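You operate a simulated robot arm through the tools that you are given. There is no shell and no other tool.

The job below is to be done with a simulated robot arm. You get a single attempt, and the scene is never put back.

JOB
Syringe a 10 ml sample from jar F1 into beaker C.
Fine: lid on the grey mat meanwhile; draw no air; dip tube back in its cup, plunger home, the jar's lid on again.
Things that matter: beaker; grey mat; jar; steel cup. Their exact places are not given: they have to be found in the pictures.

It is judged by the outcome, as a careful person would: the job done as asked, and still so three seconds after it is handed in. It fails if anything else is knocked over, pushed out of place, dropped, spilled or broken. A push-on lid holds only when it is set on centred and level and pressed home; a screw cap is set on level and turned clockwise until tight.

ROBOT AND FRAMES
A 7-joint arm with a two-finger parallel gripper on a trunk, on a base that drives. Base frame: it is fixed to the floor where the robot stands at the start and does not move with it; the origin is under the middle of the robot, x ahead of it, y to its left, z up; the surface under the hand at the start is at about z = 0.85. Lengths are in m, angles in degrees, forces in N, time in s.
Its first joint turns from -149.0 to 149.0 degrees. Places, roughly: grey mat [0.7, -0.3, 0.9]; steel cup [0.8, -0.1, 0.9]. Payload 3.5 kg.
The tool frame sits at the grasp point between the pads (the TCP): z along the fingers, y along the line on which they close. The tips reach 0.023 m beyond it. Largest opening 0.094 m; finger width 0.038, thickness 0.01; the body of the gripper, 0.054 by 0.096 m, starts 0.039 m behind the TCP.
Orientation is that of the tool frame in the base frame, as a unit quaternion [x, y, z, w]. With the fingers straight down and closing along the base's y, the tool's x points along the base's -x, its y along +y and its z along -z.

CONTROLS
- The arm moves only by the tool send_rows. Its argument "deltas" is a list of rows, each an object of numbers (a shift or turn left out is 0, a gripper value left out holds the last): "dx", "dy", "dz": the shift along the tool's x, y, z in units of 40 mm (1.0 is 40 mm); "wx", "wy", "wz": the turn, a rotation vector about the tool's x, y, z in units of 6 degrees (1.0 is 6 degrees). In form: [{"dx": .., "dy": .., "dz": .., "wx": .., "wy": .., "wz": ..}, ...]. A call has 1 to 20 rows; each row shifts and turns the commanded pose from where the row before left it, along the tool's axes as they then stand. "claw" is the opening, from 0 (shut) to 1 (fully open), set as the call begins (left out, the last holds). A call with a number of a shift or a turn outside -1 to 1 is refused whole. Rows are played at 5 a second. More than 0.05 m and 8.6 degrees between two rows, or a gripper value outside its range, and nothing of the call is played. Where a pose cannot be reached the arm comes as near as it can. A force on the tool above 40 N (or 10 N above the force at the start of the call, whichever is more), or a blocked arm, ends the call early, and 0.2 s more pass. Each finger travels about 0.153 m/s and halts on what it meets, pressing with about 29 N; the grip force reading is that of the motor and also rises with nothing between the fingers. The clock runs only during rows and for 0.2 s after the last one: add rows that do not move to give the fingers time. It gives the time, the measured TCP pose, the force on the tool (base axes), the opening and the grip force at its end, in the units of the frame above (readings bear some noise), with the torque about the TCP (base axes, N m) and any sound that the robot's microphone picked up, and new pictures: "views" is both (left out), scene, wrist or none.
- Cameras (640 x 400 px; columns grow to the right, rows downward): "scene" is now at [-0.2478, 0.1478, 1.3001]; the picture's right is [-0.44, -0.90, 0.00], its down [-0.23, 0.11, -0.97] and it looks along [0.87, -0.43, -0.25] (base axes); focal length 288 px, centre (320, 200). "wrist" rides on the gripper at [0.086, 0.016, -0.074] in the tool frame; the picture's right is [-0.18, 0.98, 0.00], its down [-0.58, -0.11, -0.81] and it looks along [-0.79, -0.15, 0.59] (tool axes); focal length 243 px, centre (320, 200).
- steer(legs): drives the robot by 1 to 6 legs, each [ahead, left, turn to the left] in m, m and degrees, along the robot's own axes; the way and the turn of a leg run together, so that a leg with both is an arc; at most 1.5 m and 180 degrees a leg. The arm and the cameras ride along, it lands a little off, and it stops where it bumps. It gives what a move gives, and a new picture of the scene camera.
- pan_tilt(pan, tilt): turns the head with the scene camera to pan (to the left, within 143 degrees either way) and tilt (down, from -29 to 69), counted from straight ahead of the robot. It gives what a move gives, and a new picture of the scene camera.
- pixel_to_xyz(camera, pixels): for up to 12 pixels [column, row] of the newest picture of that camera ("zoom" is the newest enlarged one), the place [x, y, z] in the base frame of the surface seen there, good to about 0.003 m. No time passes.
- zoom(camera, box): a new picture of the part [left, top, right, bottom] of that camera's present view, enlarged. No time passes.
- hand_in(): hands the job in; it is judged then, once.

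Leave the gripper open and the arm clear of the work at the hand-in unless told otherwise.

The tools are called by a JSON object that holds its "name" and its "arguments". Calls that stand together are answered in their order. send_rows: Moves the arm, as the interface text tells. Its arguments: {"type":"object","properties":{"deltas":{"type":"array"},"claw":{"type":"number"},"views":{"type":"string","enum":["both","scene","wrist","none"]}},"required":["deltas"]} The other tools are called the same way: steer (legs) drives the base; pan_tilt (pan, tilt) turns the head that bears the scene camera; pixel_to_xyz (camera, pixels) gives the place of the surface under pixels of a picture; zoom (camera, box) takes an enlarged picture of a part of a camera's view; hand_in () hands the job in.

At the start:

```text
clock: 0.0
tcp_pos: [0.7883, 0.075, 0.9996]
tool_rot: [-0.001, 1.0, 0.0, 0.001]
force: [0.1, 0.4, 0.1]
wrist_torque: [0.03, -0.02, 0.03]
gripper_width: 0.0942
grip_force: 0.1
robot x, y, heading: [0.0018, -0.0025, 0.1]
head pan, tilt: [-26.4, 14.8]
```

scene: 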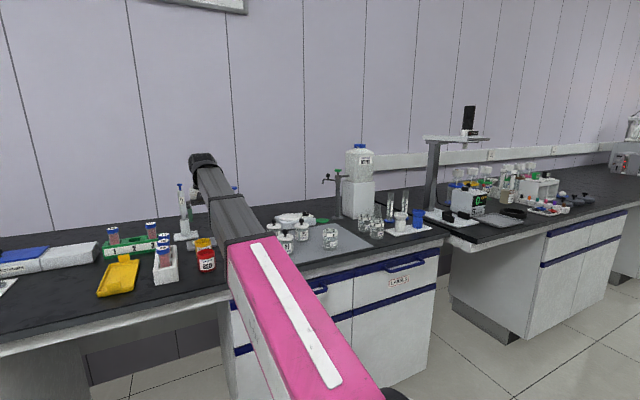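
wrist: 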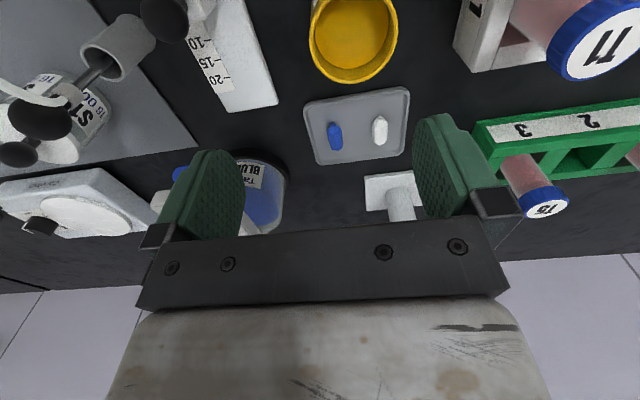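

I see a bench with many items: jars, beakers, a grey mat and cups. I'll start by enlarging the parts of the scene view around the mat (columns 230–440), and the wrist view.

{"name": "zoom", "arguments": {"camera": "scene", "box": [240, 140, 440, 265]}}

{"name": "zoom", "arguments": {"camera": "scene", "box": [80, 170, 280, 295]}}

{"name": "zoom", "arguments": {"camera": "wrist", "box": [0, 0, 320, 240]}}

```text
3.20 times, centred on (340, 202) of scene
```

zoom: 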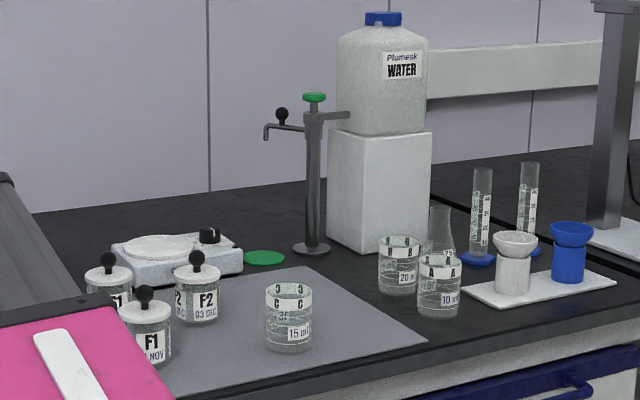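

```text
3.20 times, centred on (180, 232) of scene
```

zoom: 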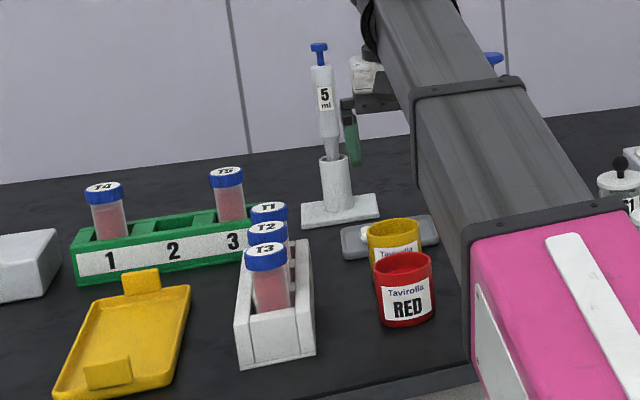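

```text
1.67 times, centred on (160, 120) of wrist
```

zoom: 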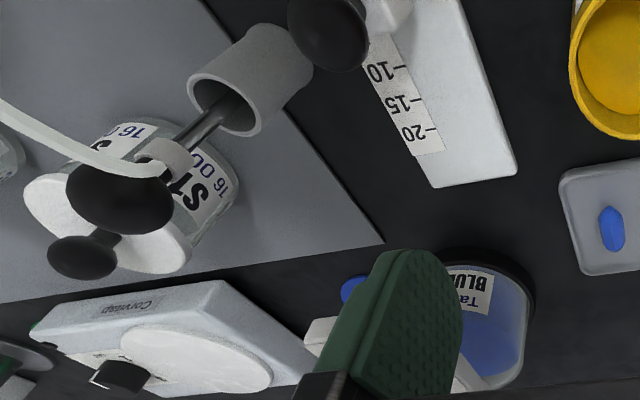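

Behind the arm there seems to be a fixed syringe with a black knob, a scale, and a steel dip tube in a cup. I'll locate a few things with pixel_to_xyz before moving the arm out of view.

{"name": "pixel_to_xyz", "arguments": {"camera": "wrist", "pixels": [[60, 120], [165, 20], [120, 50], [20, 100], [215, 50], [260, 105], [190, 150], [100, 70], [20, 155], [80, 215], [230, 190], [60, 40]]}}

{"name": "pixel_to_xyz", "arguments": {"camera": "scene", "pixels": [[286, 242], [301, 228], [275, 225], [330, 240], [372, 224], [207, 260], [180, 185], [340, 255], [270, 270], [315, 223], [335, 180], [360, 150]]}}

```text
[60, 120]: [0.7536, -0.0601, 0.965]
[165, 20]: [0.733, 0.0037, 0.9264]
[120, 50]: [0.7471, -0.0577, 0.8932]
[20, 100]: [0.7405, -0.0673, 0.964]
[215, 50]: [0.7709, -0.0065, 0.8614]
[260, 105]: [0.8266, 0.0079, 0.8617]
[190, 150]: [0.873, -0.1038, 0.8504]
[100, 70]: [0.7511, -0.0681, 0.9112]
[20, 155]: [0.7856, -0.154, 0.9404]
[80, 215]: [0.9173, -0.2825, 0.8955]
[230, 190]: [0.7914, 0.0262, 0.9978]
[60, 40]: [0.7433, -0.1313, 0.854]
```

```text
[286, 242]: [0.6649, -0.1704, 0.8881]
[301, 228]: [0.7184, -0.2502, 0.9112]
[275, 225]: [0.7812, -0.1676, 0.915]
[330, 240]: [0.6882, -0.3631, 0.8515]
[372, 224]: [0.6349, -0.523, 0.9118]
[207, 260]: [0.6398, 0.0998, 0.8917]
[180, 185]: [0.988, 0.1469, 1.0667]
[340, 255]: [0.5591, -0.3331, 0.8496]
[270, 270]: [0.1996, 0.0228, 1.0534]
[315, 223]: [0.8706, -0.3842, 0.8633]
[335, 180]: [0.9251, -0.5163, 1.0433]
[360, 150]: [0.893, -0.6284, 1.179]
```

The steel cup with its dip-tube handle is near (0.75, -0.06), and the syringe body lies near (0.77, -0.01). I'll raise the hand 0.2 m and swing left to clear the view.

{"name": "send_rows", "arguments": {"deltas": [{"dz": -1}, {"dz": -1}, {"dz": -1}, {"dz": -1}, {"dz": -1}, {"dy": 1, "dx": 0.5}, {"dy": 1, "dx": 0.5}, {"dy": 1, "dx": 0.5}, {"dy": 1, "dx": 0.5}, {"dy": 1}, {"dy": 1}, {"dy": 1}, {"dy": 1}, {}], "claw": 1}}

{"name": "pan_tilt", "arguments": {"pan": -20, "tilt": 25}}

```text
clock: 0.7
tcp_pos: [0.7911, 0.0754, 1.094]
tool_rot: [0.001, 1.0, -0.001, 0.008]
force: [4.7, -0.4, -7.1]
wrist_torque: [-0.14, -0.31, -0.1]
gripper_width: 0.094
grip_force: 0.1
robot x, y, heading: [0.0053, 0.0042, -0.2]
head pan, tilt: [-26.4, 14.8]
stopped in row 3: the force on the tool passed its limit at 67 N (the readings are from after the stop); the commanded pose is now the measured one
```

scene: 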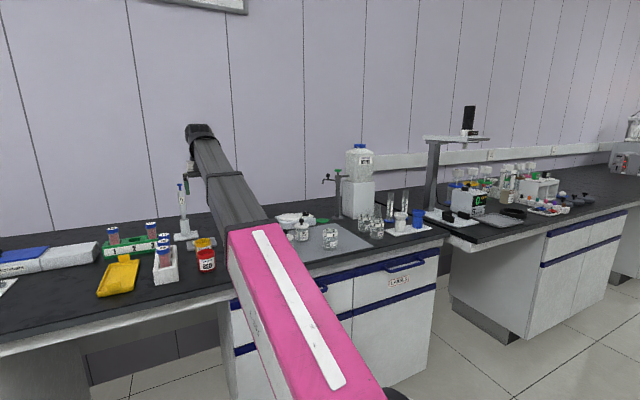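
wrist: 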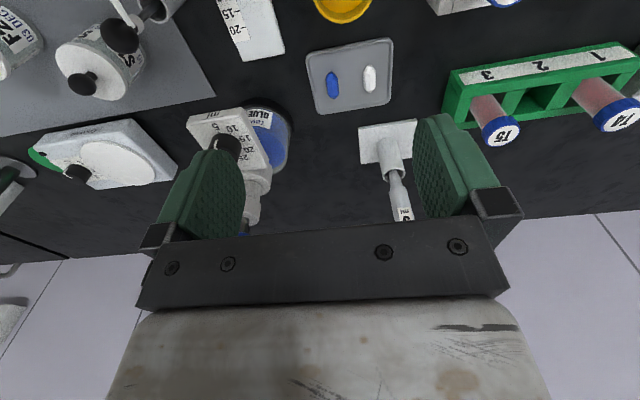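

```text
clock: 1.4
tcp_pos: [0.7923, 0.0753, 1.0942]
tool_rot: [0.001, 1.0, -0.001, 0.008]
force: [7.6, -0.9, -16.9]
wrist_torque: [-0.24, -1.03, -0.11]
gripper_width: 0.0937
grip_force: 0.0
robot x, y, heading: [0.0014, -0.0009, -0.0]
head pan, tilt: [-20.0, 25.0]
```

scene: 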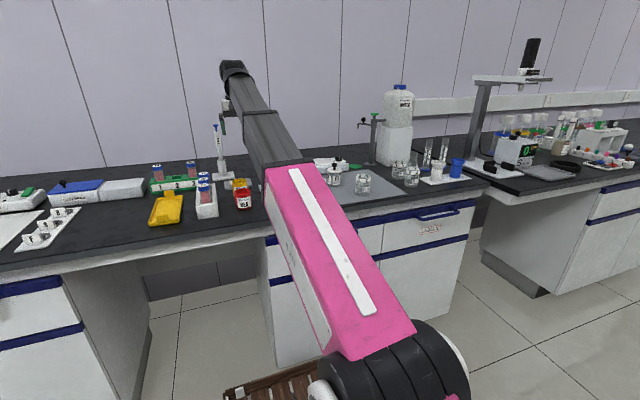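

The rise stopped early with a 67 N force, and there is still a downward pull of about 17 N on the tool. Something may be caught by the left finger around (215, 165) in the wrist view. I'll look closer before moving.

{"name": "zoom", "arguments": {"camera": "wrist", "box": [130, 80, 330, 270]}}

{"name": "zoom", "arguments": {"camera": "scene", "box": [180, 50, 340, 220]}}

{"name": "zoom", "arguments": {"camera": "wrist", "box": [0, 0, 320, 200]}}

```text
2.11 times, centred on (230, 175) of wrist
```

zoom: 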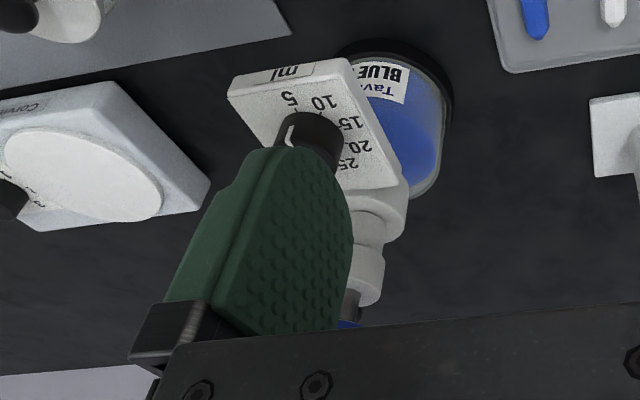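

```text
2.35 times, centred on (260, 135) of scene
```

zoom: 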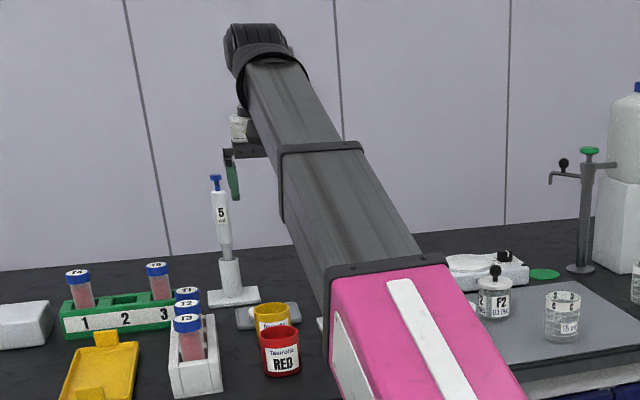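

```text
2.00 times, centred on (160, 100) of wrist
```

zoom: 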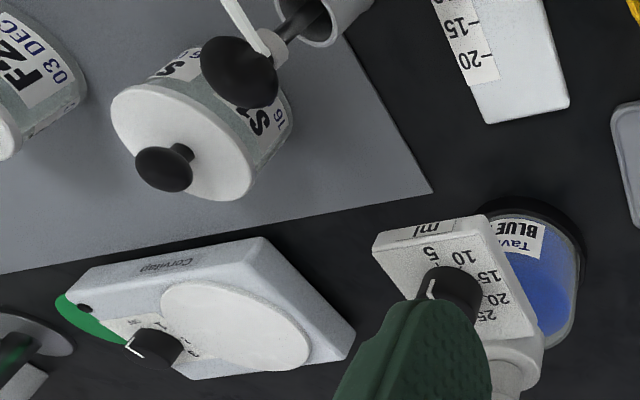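

{"name": "pixel_to_xyz", "arguments": {"camera": "wrist", "pixels": [[230, 145], [205, 120], [255, 165], [215, 175], [235, 200], [260, 190], [245, 215], [270, 130], [190, 120], [240, 235], [245, 180], [170, 210]]}}

{"name": "pixel_to_xyz", "arguments": {"camera": "scene", "pixels": [[235, 82], [231, 122], [245, 112], [240, 105]]}}

```text
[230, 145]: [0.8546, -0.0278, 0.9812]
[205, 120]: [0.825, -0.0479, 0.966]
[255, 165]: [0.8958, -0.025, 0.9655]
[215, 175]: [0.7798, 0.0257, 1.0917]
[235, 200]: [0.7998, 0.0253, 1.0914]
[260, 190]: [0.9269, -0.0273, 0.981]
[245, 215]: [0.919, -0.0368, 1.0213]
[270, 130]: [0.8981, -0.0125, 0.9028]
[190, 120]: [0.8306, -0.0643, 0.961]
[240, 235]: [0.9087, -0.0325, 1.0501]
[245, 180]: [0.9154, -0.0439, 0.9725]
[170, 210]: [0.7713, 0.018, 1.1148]
```

```text
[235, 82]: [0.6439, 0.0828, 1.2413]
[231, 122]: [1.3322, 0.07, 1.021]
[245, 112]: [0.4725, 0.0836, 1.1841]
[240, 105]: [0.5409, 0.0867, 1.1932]
```

The force and torque readings fit a push on the wrist camera from above and behind, at about (0.70, 0.09, 1.17). That means the camera is touching the arm's own forearm, and nothing on the bench is hooked. I'll lower the hand 40 mm to free it and check the force.

{"name": "send_rows", "arguments": {"deltas": [{"dz": 0.5}, {"dz": 0.5}, {}], "views": "none"}}

{"name": "pixel_to_xyz", "arguments": {"camera": "scene", "pixels": [[157, 167], [191, 167], [204, 178], [215, 128], [243, 190], [240, 180], [165, 210], [219, 165], [90, 190], [50, 230]]}}

```text
clock: 2.2
tcp_pos: [0.793, 0.0753, 1.0541]
tool_rot: [0.001, 1.0, -0.001, 0.007]
force: [-0.9, 0.2, 0.7]
wrist_torque: [0.0, 0.0, 0.01]
gripper_width: 0.0941
grip_force: 0.1
robot x, y, heading: [-0.0002, -0.0026, -0.0]
head pan, tilt: [-20.0, 25.0]
```

```text
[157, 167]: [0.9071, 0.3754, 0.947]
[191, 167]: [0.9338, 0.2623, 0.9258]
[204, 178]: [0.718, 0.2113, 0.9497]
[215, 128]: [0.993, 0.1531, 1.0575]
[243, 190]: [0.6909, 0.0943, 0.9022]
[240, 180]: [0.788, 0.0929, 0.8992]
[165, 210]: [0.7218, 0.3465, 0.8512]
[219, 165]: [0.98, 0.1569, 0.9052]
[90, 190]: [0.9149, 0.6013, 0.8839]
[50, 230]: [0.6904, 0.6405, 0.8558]
```

The force is back to about 0, so that was self-contact. At z 1.054 the fingertips clear the tube tops (about 0.95), and the pipette at x 0.99 is well away. Next I swing the hand left to about y 0.43 to open the view.

{"name": "send_rows", "arguments": {"deltas": [{"dy": 1, "dx": 0.1}, {"dy": 1, "dx": 0.2}, {"dy": 1, "dx": 0.3}, {"dy": 1, "dx": 0.4}, {"dy": 1, "dx": 0.5}, {"dy": 1, "dx": 0.5}, {"dy": 1, "dx": 0.5}, {"dy": 1, "dx": 0.5}, {"dy": 1, "dx": 0.5}, {}], "views": "scene"}}

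{"name": "pan_tilt", "arguments": {"pan": -15, "tilt": 22}}

```text
clock: 4.4
tcp_pos: [0.6513, 0.4359, 1.0516]
tool_rot: [0.001, 1.0, 0.0, 0.008]
force: [-0.7, 0.2, 0.1]
wrist_torque: [0.0, -0.02, 0.0]
gripper_width: 0.0941
grip_force: 0.1
robot x, y, heading: [0.0016, -0.001, -0.1]
head pan, tilt: [-20.0, 25.0]
```

scene: 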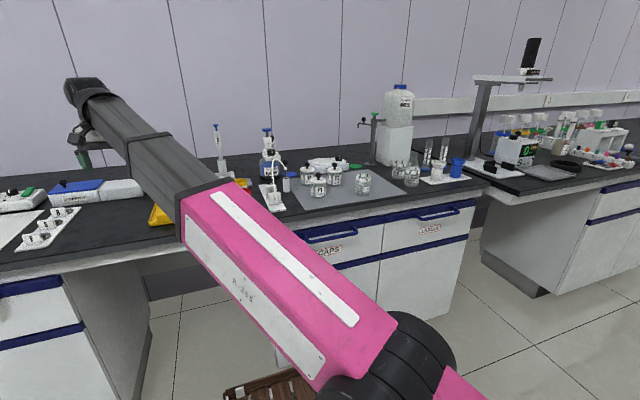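

```text
clock: 5.1
tcp_pos: [0.6515, 0.4359, 1.0515]
tool_rot: [0.0, 1.0, -0.002, 0.007]
force: [0.1, 0.6, -0.5]
wrist_torque: [0.02, 0.03, 0.03]
gripper_width: 0.094
grip_force: 0.0
robot x, y, heading: [0.0006, 0.004, -0.0]
head pan, tilt: [-15.0, 22.0]
```

scene: 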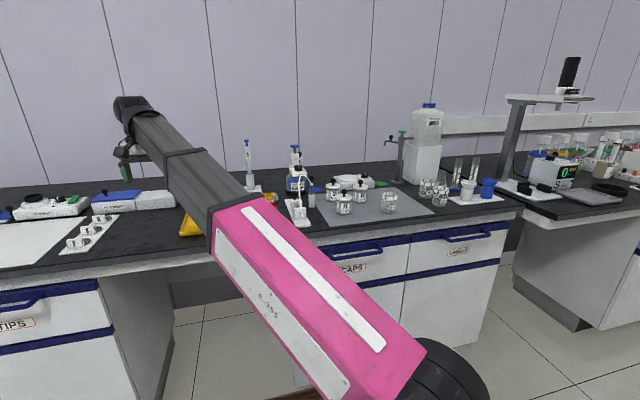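

The view is open now. I'll enlarge the syringe, jars and mat around columns 270–450, rows 130–240.

{"name": "zoom", "arguments": {"camera": "scene", "box": [270, 130, 370, 230]}}

{"name": "zoom", "arguments": {"camera": "scene", "box": [320, 150, 520, 240]}}

{"name": "zoom", "arguments": {"camera": "scene", "box": [280, 135, 335, 230]}}

```text
4.00 times, centred on (320, 180) of scene
```

zoom: 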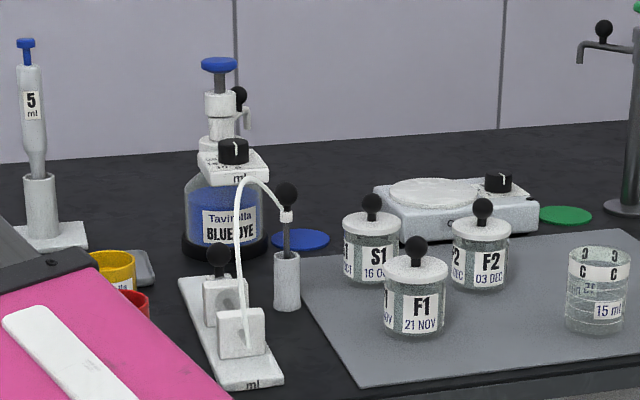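

```text
3.20 times, centred on (420, 195) of scene
```

zoom: 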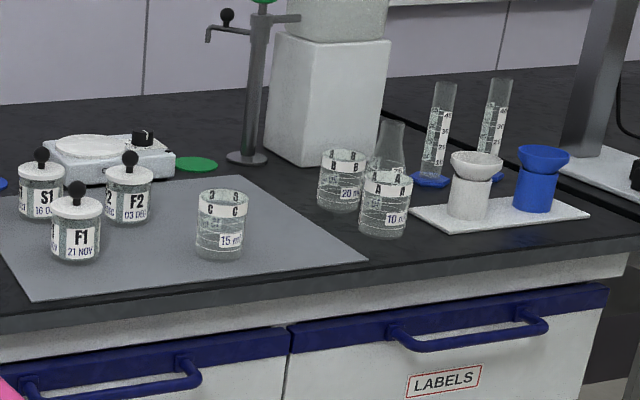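

```text
4.21 times, centred on (308, 182) of scene
```

zoom: 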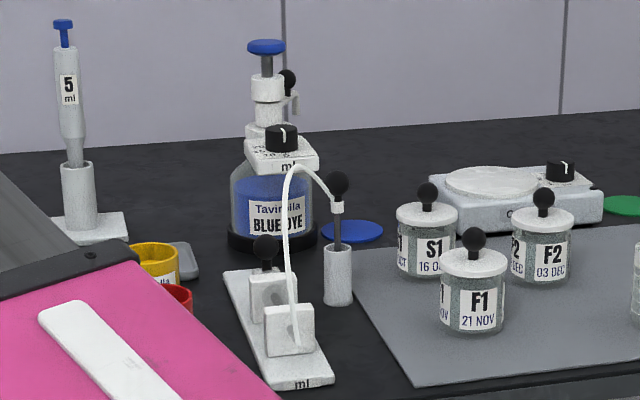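

I can see it all: a syringe plate with a front block that carries the tube, a sliding block with a black ball (the plunger), the dip tube with a ball knob in its steel cup, and jars S1, F1 and F2 with ball-knob lids. Beaker C is on the mat. Next, their positions.

{"name": "pixel_to_xyz", "arguments": {"camera": "zoom", "pixels": [[338, 185], [337, 207], [338, 265], [338, 295], [265, 247], [268, 277], [268, 300], [290, 312], [290, 335], [232, 277], [325, 376], [290, 215]]}}

{"name": "pixel_to_xyz", "arguments": {"camera": "zoom", "pixels": [[474, 240], [473, 265], [473, 310], [443, 262], [504, 262], [427, 195], [543, 200], [473, 330], [370, 290], [420, 385], [338, 230], [620, 350]]}}

```text
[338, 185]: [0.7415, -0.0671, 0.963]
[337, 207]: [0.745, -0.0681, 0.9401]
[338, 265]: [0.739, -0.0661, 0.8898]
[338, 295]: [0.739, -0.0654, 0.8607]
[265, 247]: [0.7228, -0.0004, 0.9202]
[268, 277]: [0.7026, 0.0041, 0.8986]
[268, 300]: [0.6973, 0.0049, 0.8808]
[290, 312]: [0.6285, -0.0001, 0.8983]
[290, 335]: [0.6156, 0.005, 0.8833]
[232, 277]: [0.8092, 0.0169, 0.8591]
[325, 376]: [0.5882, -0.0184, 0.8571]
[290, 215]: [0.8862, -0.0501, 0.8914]
```

```text
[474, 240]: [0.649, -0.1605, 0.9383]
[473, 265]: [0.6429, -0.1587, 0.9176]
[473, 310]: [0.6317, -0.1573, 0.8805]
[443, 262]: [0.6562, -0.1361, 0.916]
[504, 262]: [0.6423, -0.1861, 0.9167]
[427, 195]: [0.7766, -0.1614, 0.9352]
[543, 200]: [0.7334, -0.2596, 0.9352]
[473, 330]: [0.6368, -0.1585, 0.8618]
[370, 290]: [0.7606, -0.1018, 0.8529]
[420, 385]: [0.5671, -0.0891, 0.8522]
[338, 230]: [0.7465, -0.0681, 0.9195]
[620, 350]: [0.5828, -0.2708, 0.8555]
```

Positions so far:

| Item | Position (m) |
|---|---|
| Table | z ≈ 0.85 |
| Dip tube ball | (0.75, -0.067, 0.963) |
| Steel cup | same spot as the ball |
| Slider ball | (0.73, 0.003, 0.92) |
| Jar F1 | ≈ (0.66, -0.16), lid top 0.917 |

For a close wrist view I'll bring the hand back over the near edge at z ≈ 1.05, well above everything there.

{"name": "send_rows", "arguments": {"deltas": [{"dy": -1, "dx": 0.2}, {"dy": -1, "dx": 0.2}, {"dy": -1, "dx": 0.2}, {"dy": -1, "dx": 0.2}, {"dy": -1, "dx": 0.2}, {"dy": -1, "dx": 0.2}, {"dy": -1, "dx": 0.2}, {"dy": -1, "dx": 0.2}, {"dy": -1, "dx": 0.2}, {"dy": -1, "dx": 0.2}, {"dy": -1, "dx": 0.2}, {"dy": -1, "dx": 0.2}, {"dy": -0.5}, {}]}}

```text
clock: 6.7
tcp_pos: [0.6017, 0.1761, 1.0504]
tool_rot: [0.012, 1.0, 0.0, 0.009]
force: [-0.2, 10.4, -3.2]
wrist_torque: [-1.04, -0.29, -1.1]
gripper_width: 0.094
grip_force: 0.0
robot x, y, heading: [0.0009, -0.0001, 0.1]
head pan, tilt: [-15.0, 22.0]
stopped in row 7: the force on the tool passed its limit at 65 N (the readings are from after the stop); the commanded pose is now the measured one
```

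scene: 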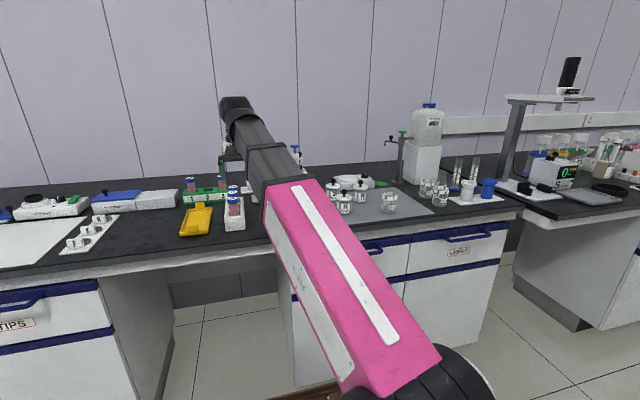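
wrist: 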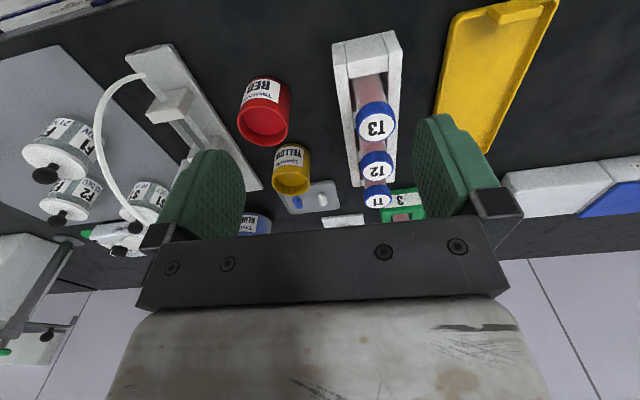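

The same self-contact happened again: the wrist camera meets the forearm when the hand is high and close in. I'll back off a little, lower to about 1.0 (tube tops are at 0.95), and check the force.

{"name": "send_rows", "arguments": {"deltas": [{"dy": 0.3, "dz": 0.4}, {"dz": 0.5, "dx": -0.5}, {"dx": -0.5}, {}], "views": "none"}}

```text
clock: 7.7
tcp_pos: [0.6428, 0.1856, 1.0148]
tool_rot: [0.011, 1.0, 0.001, 0.009]
force: [-0.6, -0.4, 0.8]
wrist_torque: [-0.02, 0.0, -0.03]
gripper_width: 0.094
grip_force: 0.2
robot x, y, heading: [0.0024, -0.0024, 0.1]
head pan, tilt: [-15.0, 22.0]
```

{"name": "send_rows", "arguments": {"deltas": [{"dx": 0.2, "dy": -0.2}, {}], "views": "wrist"}}

{"name": "zoom", "arguments": {"camera": "wrist", "box": [0, 0, 260, 260]}}

```text
clock: 8.2
tcp_pos: [0.6339, 0.1787, 1.0147]
tool_rot: [0.011, 1.0, 0.002, 0.009]
force: [-0.1, 0.9, 0.7]
wrist_torque: [0.06, 0.02, 0.03]
gripper_width: 0.0939
grip_force: 0.1
robot x, y, heading: [-0.0004, -0.0012, 0.1]
head pan, tilt: [-15.0, 22.0]
```

wrist: 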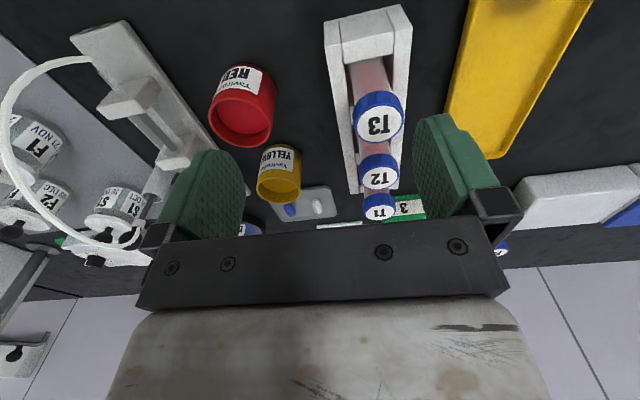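

```text
1.54 times, centred on (130, 130) of wrist
```

zoom: 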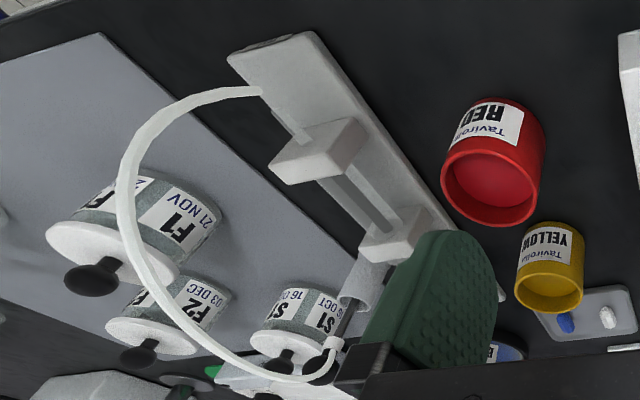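

{"name": "pixel_to_xyz", "arguments": {"camera": "zoom", "pixels": [[255, 92], [200, 98], [150, 130], [125, 190], [130, 240], [180, 320], [250, 370], [325, 365], [320, 130], [380, 215], [300, 60], [330, 345]]}}

{"name": "pixel_to_xyz", "arguments": {"camera": "zoom", "pixels": [[95, 275], [110, 245], [285, 355], [140, 350], [350, 320], [355, 295], [400, 240], [290, 150], [355, 190], [420, 200], [490, 300], [60, 240]]}}

```text
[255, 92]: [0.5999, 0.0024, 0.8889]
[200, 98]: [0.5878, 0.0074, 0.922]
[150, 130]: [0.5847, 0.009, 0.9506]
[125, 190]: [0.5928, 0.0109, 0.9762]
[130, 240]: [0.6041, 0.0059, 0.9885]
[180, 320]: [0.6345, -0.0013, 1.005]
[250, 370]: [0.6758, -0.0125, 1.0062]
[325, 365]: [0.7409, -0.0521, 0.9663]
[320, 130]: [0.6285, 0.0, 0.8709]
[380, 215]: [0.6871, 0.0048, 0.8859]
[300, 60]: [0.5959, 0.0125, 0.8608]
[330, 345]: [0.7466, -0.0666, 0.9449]
```

```text
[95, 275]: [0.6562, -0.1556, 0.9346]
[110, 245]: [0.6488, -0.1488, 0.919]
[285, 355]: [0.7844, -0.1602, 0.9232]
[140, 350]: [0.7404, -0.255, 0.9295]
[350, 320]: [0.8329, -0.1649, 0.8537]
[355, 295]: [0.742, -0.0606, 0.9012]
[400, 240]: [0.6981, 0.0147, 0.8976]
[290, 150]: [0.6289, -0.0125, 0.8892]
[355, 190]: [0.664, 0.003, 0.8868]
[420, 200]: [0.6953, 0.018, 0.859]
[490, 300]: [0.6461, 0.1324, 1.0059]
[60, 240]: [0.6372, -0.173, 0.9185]
```

The flexible tube arches from the front of the syringe (0.60, 0, 0.89) up to z ≈ 1.006, then over to the dip-tube collar. I'll cross over it with the tips at about 1.03, and farther out where the camera does not touch the forearm. First I want the closest look at F1 and its liquid level.

{"name": "zoom", "arguments": {"camera": "scene", "box": [325, 175, 375, 220]}}

{"name": "zoom", "arguments": {"camera": "scene", "box": [370, 175, 450, 220]}}

{"name": "zoom", "arguments": {"camera": "wrist", "box": [0, 60, 160, 200]}}

```text
8.89 times, centred on (350, 198) of scene
```

zoom: 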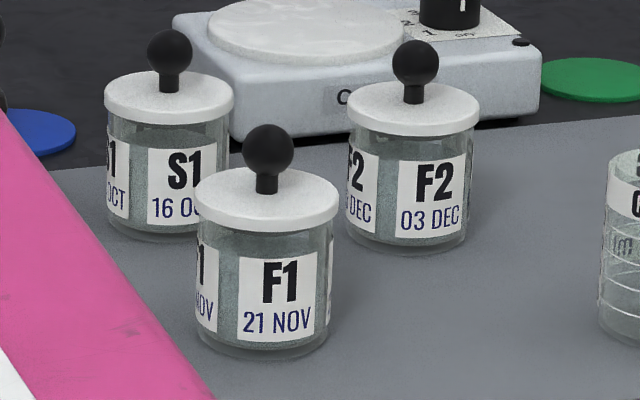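

```text
8.00 times, centred on (410, 198) of scene
```

zoom: 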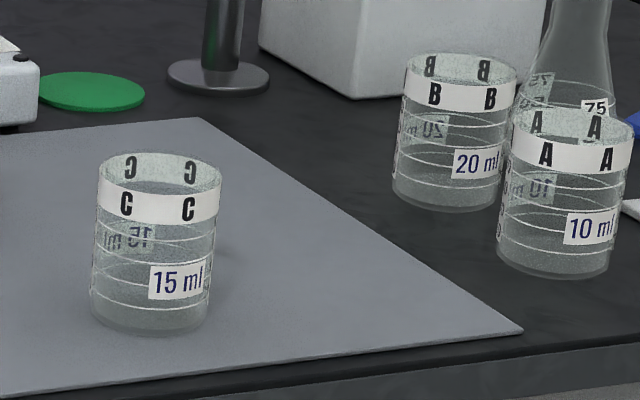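

```text
2.86 times, centred on (80, 130) of wrist
```

zoom: 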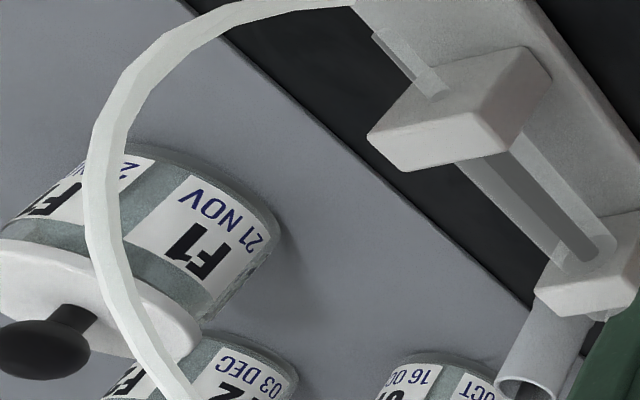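

The syringe has a glass barrel between two blocks, a ball knob behind the rear block, and a scale running away from the robot. F1 looks well filled.

I'll work with the hand yawed 90° so the wrist camera sits on the −y side, clear of both the forearm and the tube arch. First I extend to about (0.78, 0.13, 1.045) while levelling the tool, then turn.

{"name": "send_rows", "arguments": {"deltas": [{"dx": -0.9, "dy": -0.3, "wy": 0.1}, {"dx": -0.9, "dy": -0.3, "wy": 0.07}, {"dx": -0.9, "dy": -0.3, "dz": -0.25, "wz": -0.2}, {"dx": -0.9, "dy": -0.3, "dz": -0.5}, {}], "views": "none"}}

{"name": "send_rows", "arguments": {"deltas": [{"wz": -1}, {"wz": -1}, {"wz": -1}, {"wz": -1}, {"wz": -1}, {"wz": -1}, {"wz": -1}, {"wz": -1}, {"wz": -1}, {"wz": -1}, {"wz": -1}, {"wz": -1}, {"wz": -1}, {"wz": -1}, {"wz": -1}, {}]}}

```text
clock: 9.4
tcp_pos: [0.7773, 0.1296, 1.0464]
tool_rot: [-0.001, 1.0, 0.002, 0.001]
force: [-0.4, 1.2, 1.0]
wrist_torque: [-0.01, -0.02, -0.03]
gripper_width: 0.0943
grip_force: 0.0
robot x, y, heading: [-0.0001, -0.0017, -0.2]
head pan, tilt: [-15.0, 22.0]
```

```text
clock: 12.8
tcp_pos: [0.7776, 0.1295, 1.046]
tool_rot: [0.708, -0.706, -0.001, -0.002]
force: [0.2, -0.6, 0.5]
wrist_torque: [-0.01, 0.0, 0.02]
gripper_width: 0.0938
grip_force: 0.1
robot x, y, heading: [-0.0019, -0.0001, -0.3]
head pan, tilt: [-15.0, 22.0]
```

scene: 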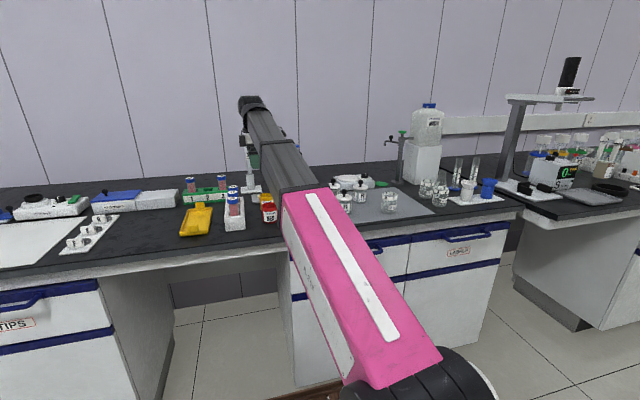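
wrist: 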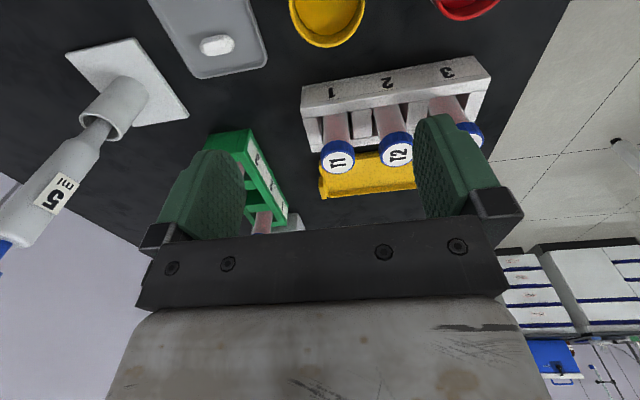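

The turn went well. The tool's +x now points to base −y and its +y to base −x. Next I cross right to y ≈ -0.20 at x 0.775, with the tips at 1.023, passing beyond the arch.

{"name": "send_rows", "arguments": {"deltas": [{"dx": 1}, {"dx": 1}, {"dx": 1}, {"dx": 1}, {"dx": 1}, {"dx": 1}, {"dx": 1}, {"dx": 1}, {"dx": 0.3}, {}]}}

```text
clock: 15.1
tcp_pos: [0.7767, -0.2035, 1.047]
tool_rot: [-0.707, 0.707, -0.001, 0.001]
force: [-1.2, -0.5, 0.1]
wrist_torque: [0.0, -0.02, -0.04]
gripper_width: 0.0939
grip_force: 0.1
robot x, y, heading: [-0.0023, 0.001, 0.3]
head pan, tilt: [-15.0, 22.0]
```

scene: 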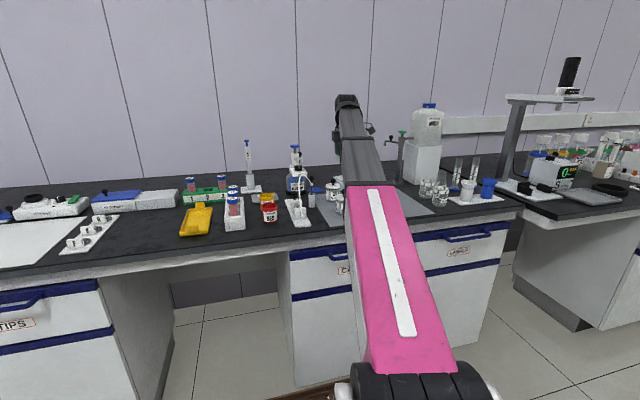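
wrist: 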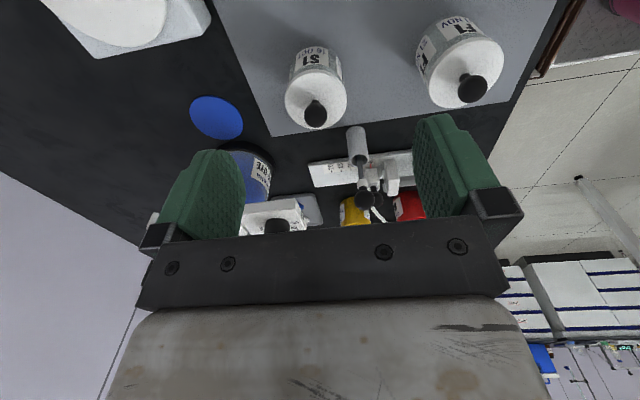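

The crossing was clean. The wrist view now looks left over S1, F1, the cup and the syringe. I'll enlarge the cup and scale area and measure the lid knobs.

{"name": "zoom", "arguments": {"camera": "wrist", "box": [290, 110, 430, 230]}}

{"name": "pixel_to_xyz", "arguments": {"camera": "wrist", "pixels": [[472, 88], [445, 85], [498, 62], [480, 110], [470, 72], [316, 114], [357, 140], [363, 198], [378, 195], [325, 172], [340, 178], [390, 178]]}}

```text
3.33 times, centred on (360, 170) of wrist
```

zoom: 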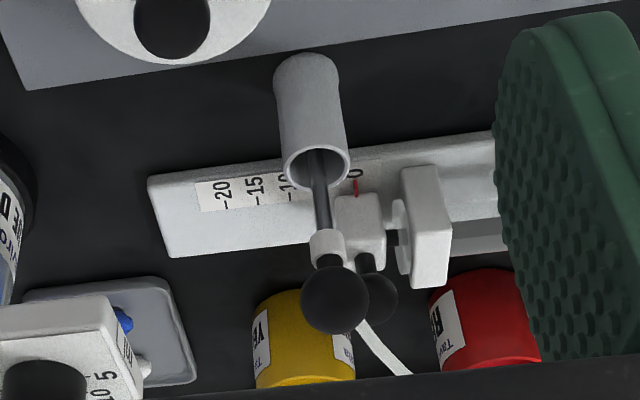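

```text
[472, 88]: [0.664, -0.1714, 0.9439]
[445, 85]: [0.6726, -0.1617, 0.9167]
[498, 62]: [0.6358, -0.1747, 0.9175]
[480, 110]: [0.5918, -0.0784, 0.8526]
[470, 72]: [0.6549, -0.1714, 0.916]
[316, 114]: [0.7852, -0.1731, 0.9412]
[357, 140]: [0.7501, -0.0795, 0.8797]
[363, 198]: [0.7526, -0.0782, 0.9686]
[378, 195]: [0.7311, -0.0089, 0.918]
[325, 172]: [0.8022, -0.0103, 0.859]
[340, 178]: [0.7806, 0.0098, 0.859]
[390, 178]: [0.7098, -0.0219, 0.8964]
```

The scale is readable: a red pointer sits at 0, and 10, 15 and 20 run toward +x. I'll measure the mark positions with a tighter zoom.

{"name": "zoom", "arguments": {"camera": "wrist", "box": [320, 140, 390, 190]}}

```text
8.00 times, centred on (355, 165) of wrist
```

zoom: 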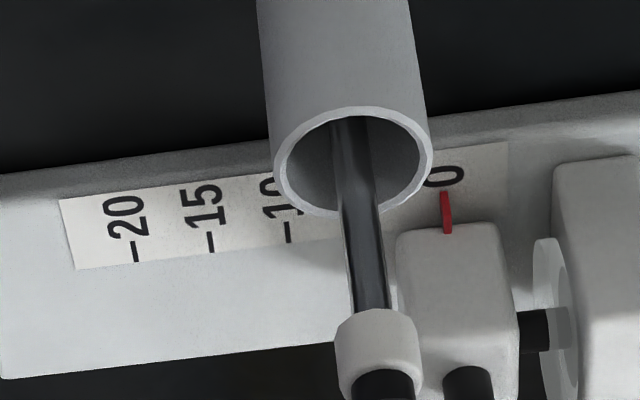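

{"name": "pixel_to_xyz", "arguments": {"camera": "zoom", "pixels": [[136, 250], [210, 242], [288, 232], [446, 215], [446, 200], [445, 260], [405, 245], [510, 245], [465, 385], [355, 160], [282, 165], [430, 165]]}}

{"name": "zoom", "arguments": {"camera": "wrist", "box": [260, 20, 540, 150]}}

```text
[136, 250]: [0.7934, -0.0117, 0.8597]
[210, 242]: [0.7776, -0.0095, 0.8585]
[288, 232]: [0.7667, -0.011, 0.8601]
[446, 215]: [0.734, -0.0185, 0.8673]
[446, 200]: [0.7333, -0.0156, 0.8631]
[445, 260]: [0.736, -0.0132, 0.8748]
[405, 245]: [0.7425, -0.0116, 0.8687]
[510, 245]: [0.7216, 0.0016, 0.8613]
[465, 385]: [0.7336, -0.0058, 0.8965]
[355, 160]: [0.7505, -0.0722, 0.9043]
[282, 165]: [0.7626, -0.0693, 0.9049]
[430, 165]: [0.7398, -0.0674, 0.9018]
```

```text
2.29 times, centred on (400, 85) of wrist
```

zoom: 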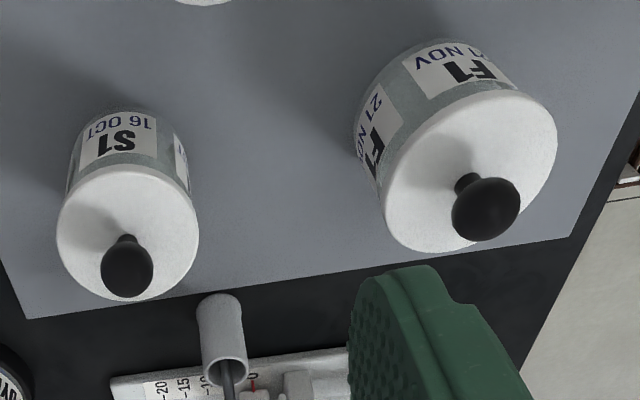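

The scale is about 3 mm per ml (0 at x 0.734, 10 at about 0.764). Next I need the lid's centre and the ball of F1.

{"name": "pixel_to_xyz", "arguments": {"camera": "zoom", "pixels": [[390, 190], [553, 130], [495, 96], [425, 247], [520, 205], [410, 150], [545, 105], [394, 228], [485, 208], [465, 185], [500, 185], [475, 238]]}}

{"name": "pixel_to_xyz", "arguments": {"camera": "zoom", "pixels": [[130, 268], [125, 240], [65, 230], [195, 225], [570, 230], [30, 310], [300, 130], [485, 190]]}}

```text
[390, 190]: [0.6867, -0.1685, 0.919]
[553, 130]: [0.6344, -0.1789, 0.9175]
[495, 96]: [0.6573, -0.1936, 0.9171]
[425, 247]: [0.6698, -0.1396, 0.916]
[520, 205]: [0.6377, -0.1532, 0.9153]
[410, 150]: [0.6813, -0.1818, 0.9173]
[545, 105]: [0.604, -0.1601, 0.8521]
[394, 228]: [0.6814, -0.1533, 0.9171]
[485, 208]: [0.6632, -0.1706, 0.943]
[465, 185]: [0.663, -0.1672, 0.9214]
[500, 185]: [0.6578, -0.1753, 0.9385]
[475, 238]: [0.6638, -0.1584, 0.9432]
```

```text
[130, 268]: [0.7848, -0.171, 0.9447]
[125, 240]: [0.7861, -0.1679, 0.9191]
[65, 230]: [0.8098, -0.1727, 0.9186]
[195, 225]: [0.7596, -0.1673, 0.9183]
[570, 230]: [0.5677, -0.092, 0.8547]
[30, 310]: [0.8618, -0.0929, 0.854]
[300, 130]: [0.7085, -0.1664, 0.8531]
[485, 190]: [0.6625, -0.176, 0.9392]
```

Measured for F1:

- Lid: centre ≈ (0.660, -0.166), top z 0.918
- Knob ball: centre ≈ (0.659, -0.1655, 0.9355), about 20 mm across

I'll move above it at z ≈ 0.99 with the fingers open and check alignment in the wrist view.

{"name": "send_rows", "arguments": {"deltas": [{"dy": 0.5, "dx": -0.2, "dz": 0.4}, {"dy": 0.6, "dx": -0.2, "dz": 0.4}, {"dy": 0.6, "dx": -0.2, "dz": 0.3}, {"dy": 0.6, "dx": -0.2, "dz": 0.2}, {"dy": 0.6, "dx": -0.15, "dz": 0.1}, {}]}}

```text
clock: 16.4
tcp_pos: [0.6615, -0.1651, 0.9892]
tool_rot: [-0.707, 0.707, -0.001, 0.001]
force: [0.2, 1.0, -0.2]
wrist_torque: [0.0, -0.01, 0.02]
gripper_width: 0.0941
grip_force: 0.1
robot x, y, heading: [0.0011, 0.0002, 0.1]
head pan, tilt: [-15.0, 22.0]
```

scene: 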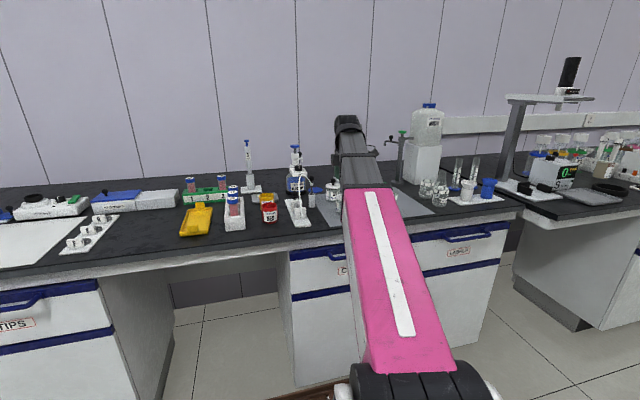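
wrist: 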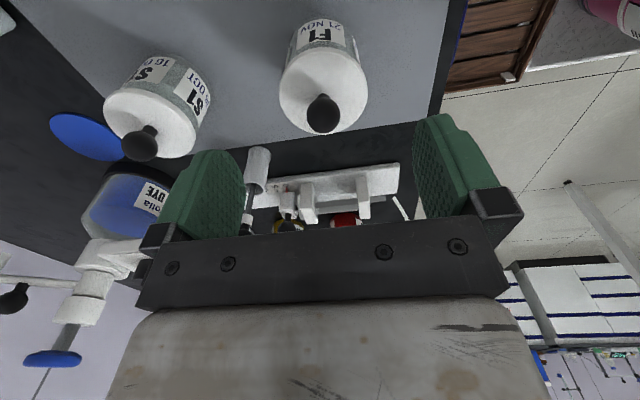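

The ball appears at (322, 113), just where it should for this offset. I'll lower 46 mm to z 0.943, leaving the tips about 2 mm above the lid.

{"name": "send_rows", "arguments": {"deltas": [{"dz": 0.4}, {"dz": 0.4}, {"dz": 0.35}, {"dy": 0.05}, {}], "views": "wrist"}}

```text
clock: 17.6
tcp_pos: [0.6605, -0.1635, 0.9416]
tool_rot: [-0.707, 0.707, 0.0, 0.001]
force: [0.0, -0.9, -0.8]
wrist_torque: [0.0, 0.01, 0.0]
gripper_width: 0.094
grip_force: 0.0
robot x, y, heading: [-0.0012, 0.0024, 0.1]
head pan, tilt: [-15.0, 22.0]
```

wrist: 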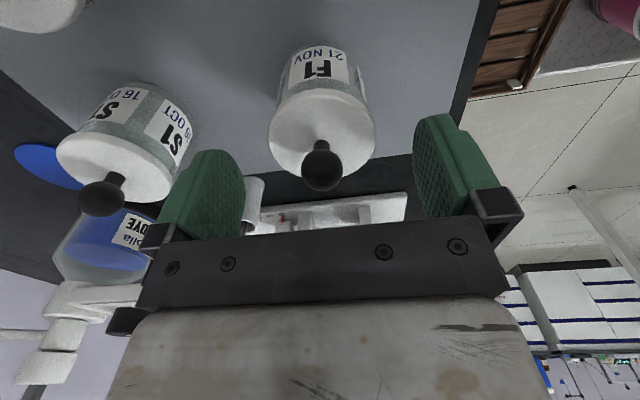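

The ball sits centred between the pads at (321, 165). I'll raise 2 mm for safety and close the fingers.

{"name": "send_rows", "arguments": {"deltas": [{"dz": -0.05}, {}], "views": "none"}}

{"name": "send_rows", "arguments": {"deltas": [{}, {}, {}, {}], "claw": 0, "views": "wrist"}}

```text
clock: 18.2
tcp_pos: [0.6607, -0.1638, 0.9442]
tool_rot: [-0.706, 0.708, 0.0, 0.002]
force: [-0.6, -0.3, 0.0]
wrist_torque: [0.0, -0.01, 0.01]
gripper_width: 0.0941
grip_force: 0.0
robot x, y, heading: [-0.003, -0.0016, -0.3]
head pan, tilt: [-15.0, 22.0]
```

```text
clock: 19.2
tcp_pos: [0.6593, -0.1635, 0.9439]
tool_rot: [-0.707, 0.708, 0.0, 0.001]
force: [0.1, -0.8, 1.1]
wrist_torque: [-0.03, -0.04, -0.03]
gripper_width: 0.018
grip_force: 29.2
robot x, y, heading: [-0.002, -0.0038, -0.2]
head pan, tilt: [-15.0, 22.0]
heard: snap
```

wrist: 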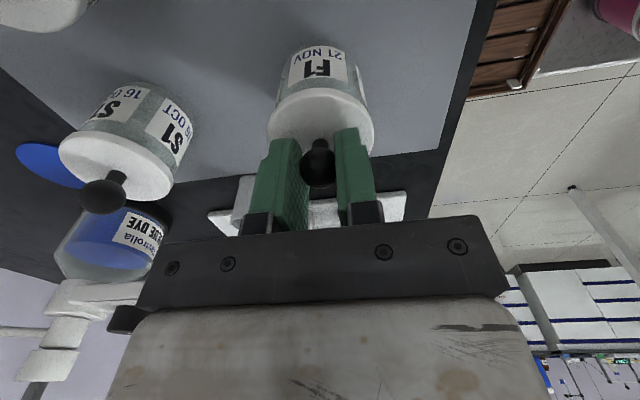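

The fingers hold the ball (width 18 mm). I heard a "snap", probably the lid's fit letting go under the sideways push. I'll check it up close.

{"name": "zoom", "arguments": {"camera": "wrist", "box": [230, 30, 410, 220]}}

{"name": "zoom", "arguments": {"camera": "scene", "box": [320, 160, 420, 225]}}

```text
2.11 times, centred on (320, 125) of wrist
```

zoom: 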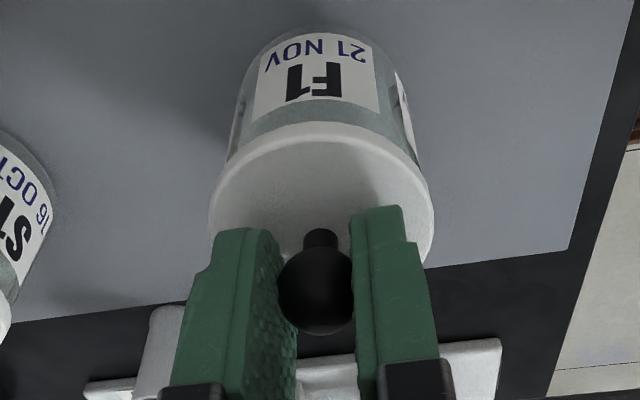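

```text
6.15 times, centred on (370, 192) of scene
```

zoom: 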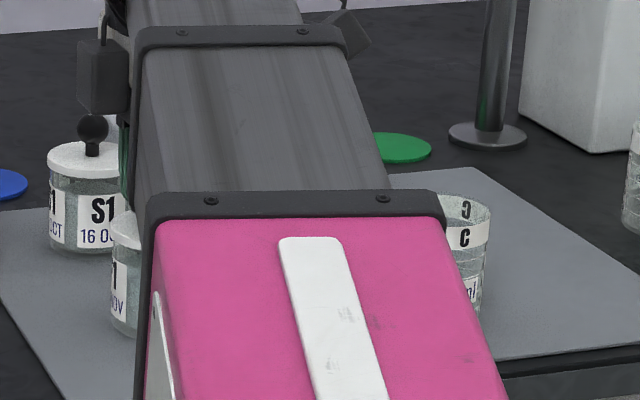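

All looks level and in place. I'll lift slowly by about 8 mm and see if only the lid comes up.

{"name": "send_rows", "arguments": {"deltas": [{"dz": -0.05}, {"dz": -0.05}, {"dz": -0.1}, {}], "views": "wrist"}}

{"name": "zoom", "arguments": {"camera": "wrist", "box": [230, 30, 410, 220]}}

```text
clock: 20.2
tcp_pos: [0.6591, -0.165, 0.9521]
tool_rot: [0.707, -0.707, 0.001, -0.001]
force: [-0.1, -0.4, -0.7]
wrist_torque: [0.04, 0.02, -0.02]
gripper_width: 0.0181
grip_force: 28.8
robot x, y, heading: [0.0013, 0.0022, -0.1]
head pan, tilt: [-15.0, 22.0]
```

wrist: 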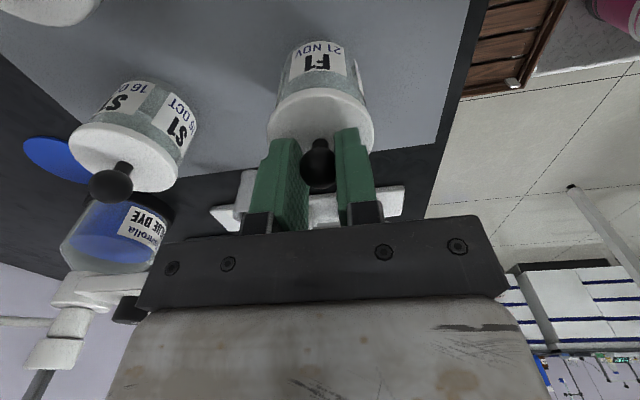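

```text
2.11 times, centred on (320, 125) of wrist
```

zoom: 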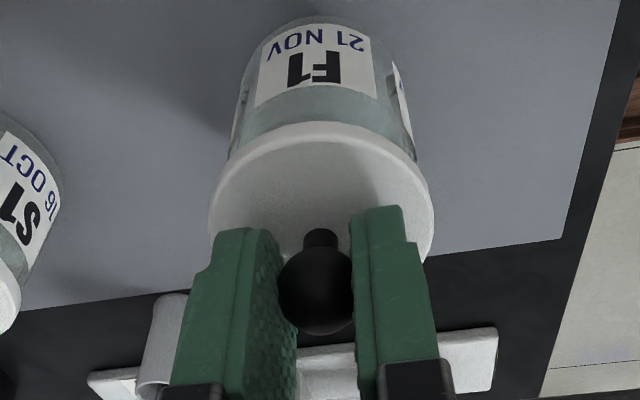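

Only the lid rises: the jar's label drops away relative to the hand, and the force is about 0.7 N. Before choosing the lid's resting place on the mat, I'll locate beaker C, F2 and the mat's edges.

{"name": "pixel_to_xyz", "arguments": {"camera": "scene", "pixels": [[395, 193], [397, 199], [397, 206], [420, 213], [433, 212], [400, 216], [397, 188], [405, 190]]}}

{"name": "pixel_to_xyz", "arguments": {"camera": "wrist", "pixels": [[440, 140], [420, 60], [250, 60], [230, 30]]}}

```text
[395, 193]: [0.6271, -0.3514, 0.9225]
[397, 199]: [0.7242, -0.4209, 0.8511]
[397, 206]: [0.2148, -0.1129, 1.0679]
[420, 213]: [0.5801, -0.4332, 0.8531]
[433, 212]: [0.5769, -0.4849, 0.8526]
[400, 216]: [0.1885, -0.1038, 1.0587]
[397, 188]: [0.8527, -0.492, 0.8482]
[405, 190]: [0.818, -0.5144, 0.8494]
```

```text
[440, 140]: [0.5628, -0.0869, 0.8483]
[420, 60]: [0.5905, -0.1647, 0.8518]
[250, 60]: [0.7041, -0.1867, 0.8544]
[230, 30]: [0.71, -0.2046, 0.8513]
```

Beaker C is at about (0.645, -0.345), and the mat spans x 0.565–0.862 and y -0.09 to -0.49. A free spot for the lid is about (0.76, -0.36). I'll raise to z ≈ 1.005, go there, and look before lowering.

{"name": "send_rows", "arguments": {"deltas": [{"dz": -0.5}, {"dz": -0.5}, {"dz": -0.35}, {"dx": 0.8}, {"dx": 0.8}, {"dx": 0.8, "dy": -0.2}, {"dx": 0.8, "dy": -0.5}, {"dx": 0.8, "dy": -0.8}, {"dx": 0.875, "dy": -1}, {}]}}

```text
refused: row 9 steps farther than a row can; nothing moved
```

That row was too long, so I'll split it.

{"name": "send_rows", "arguments": {"deltas": [{"dz": -0.5}, {"dz": -0.5}, {"dz": -0.35}, {"dx": 0.8}, {"dx": 0.8}, {"dx": 0.8, "dy": -0.2}, {"dx": 0.8, "dy": -0.5}, {"dx": 0.8, "dy": -0.8}, {"dx": 0.5, "dy": -0.5}, {"dx": 0.375, "dy": -0.5}, {}]}}

```text
clock: 22.6
tcp_pos: [0.7588, -0.3621, 1.0064]
tool_rot: [0.707, -0.707, 0.0, -0.001]
force: [0.6, -1.0, 0.0]
wrist_torque: [0.0, 0.01, 0.02]
gripper_width: 0.0182
grip_force: 29.1
robot x, y, heading: [0.0007, 0.001, 0.0]
head pan, tilt: [-15.0, 22.0]
```

scene: 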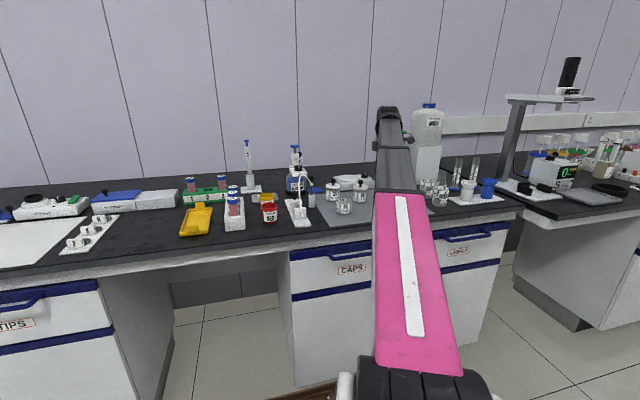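
wrist: 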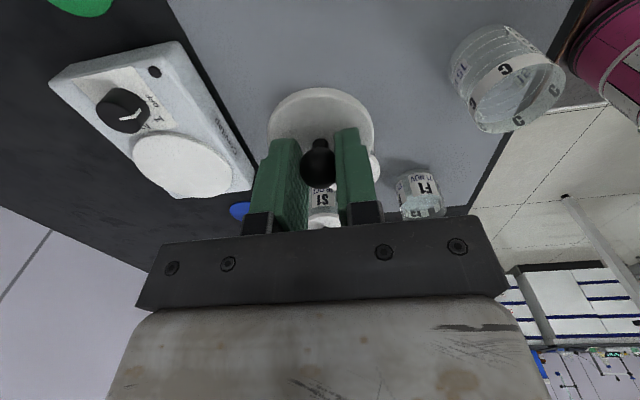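

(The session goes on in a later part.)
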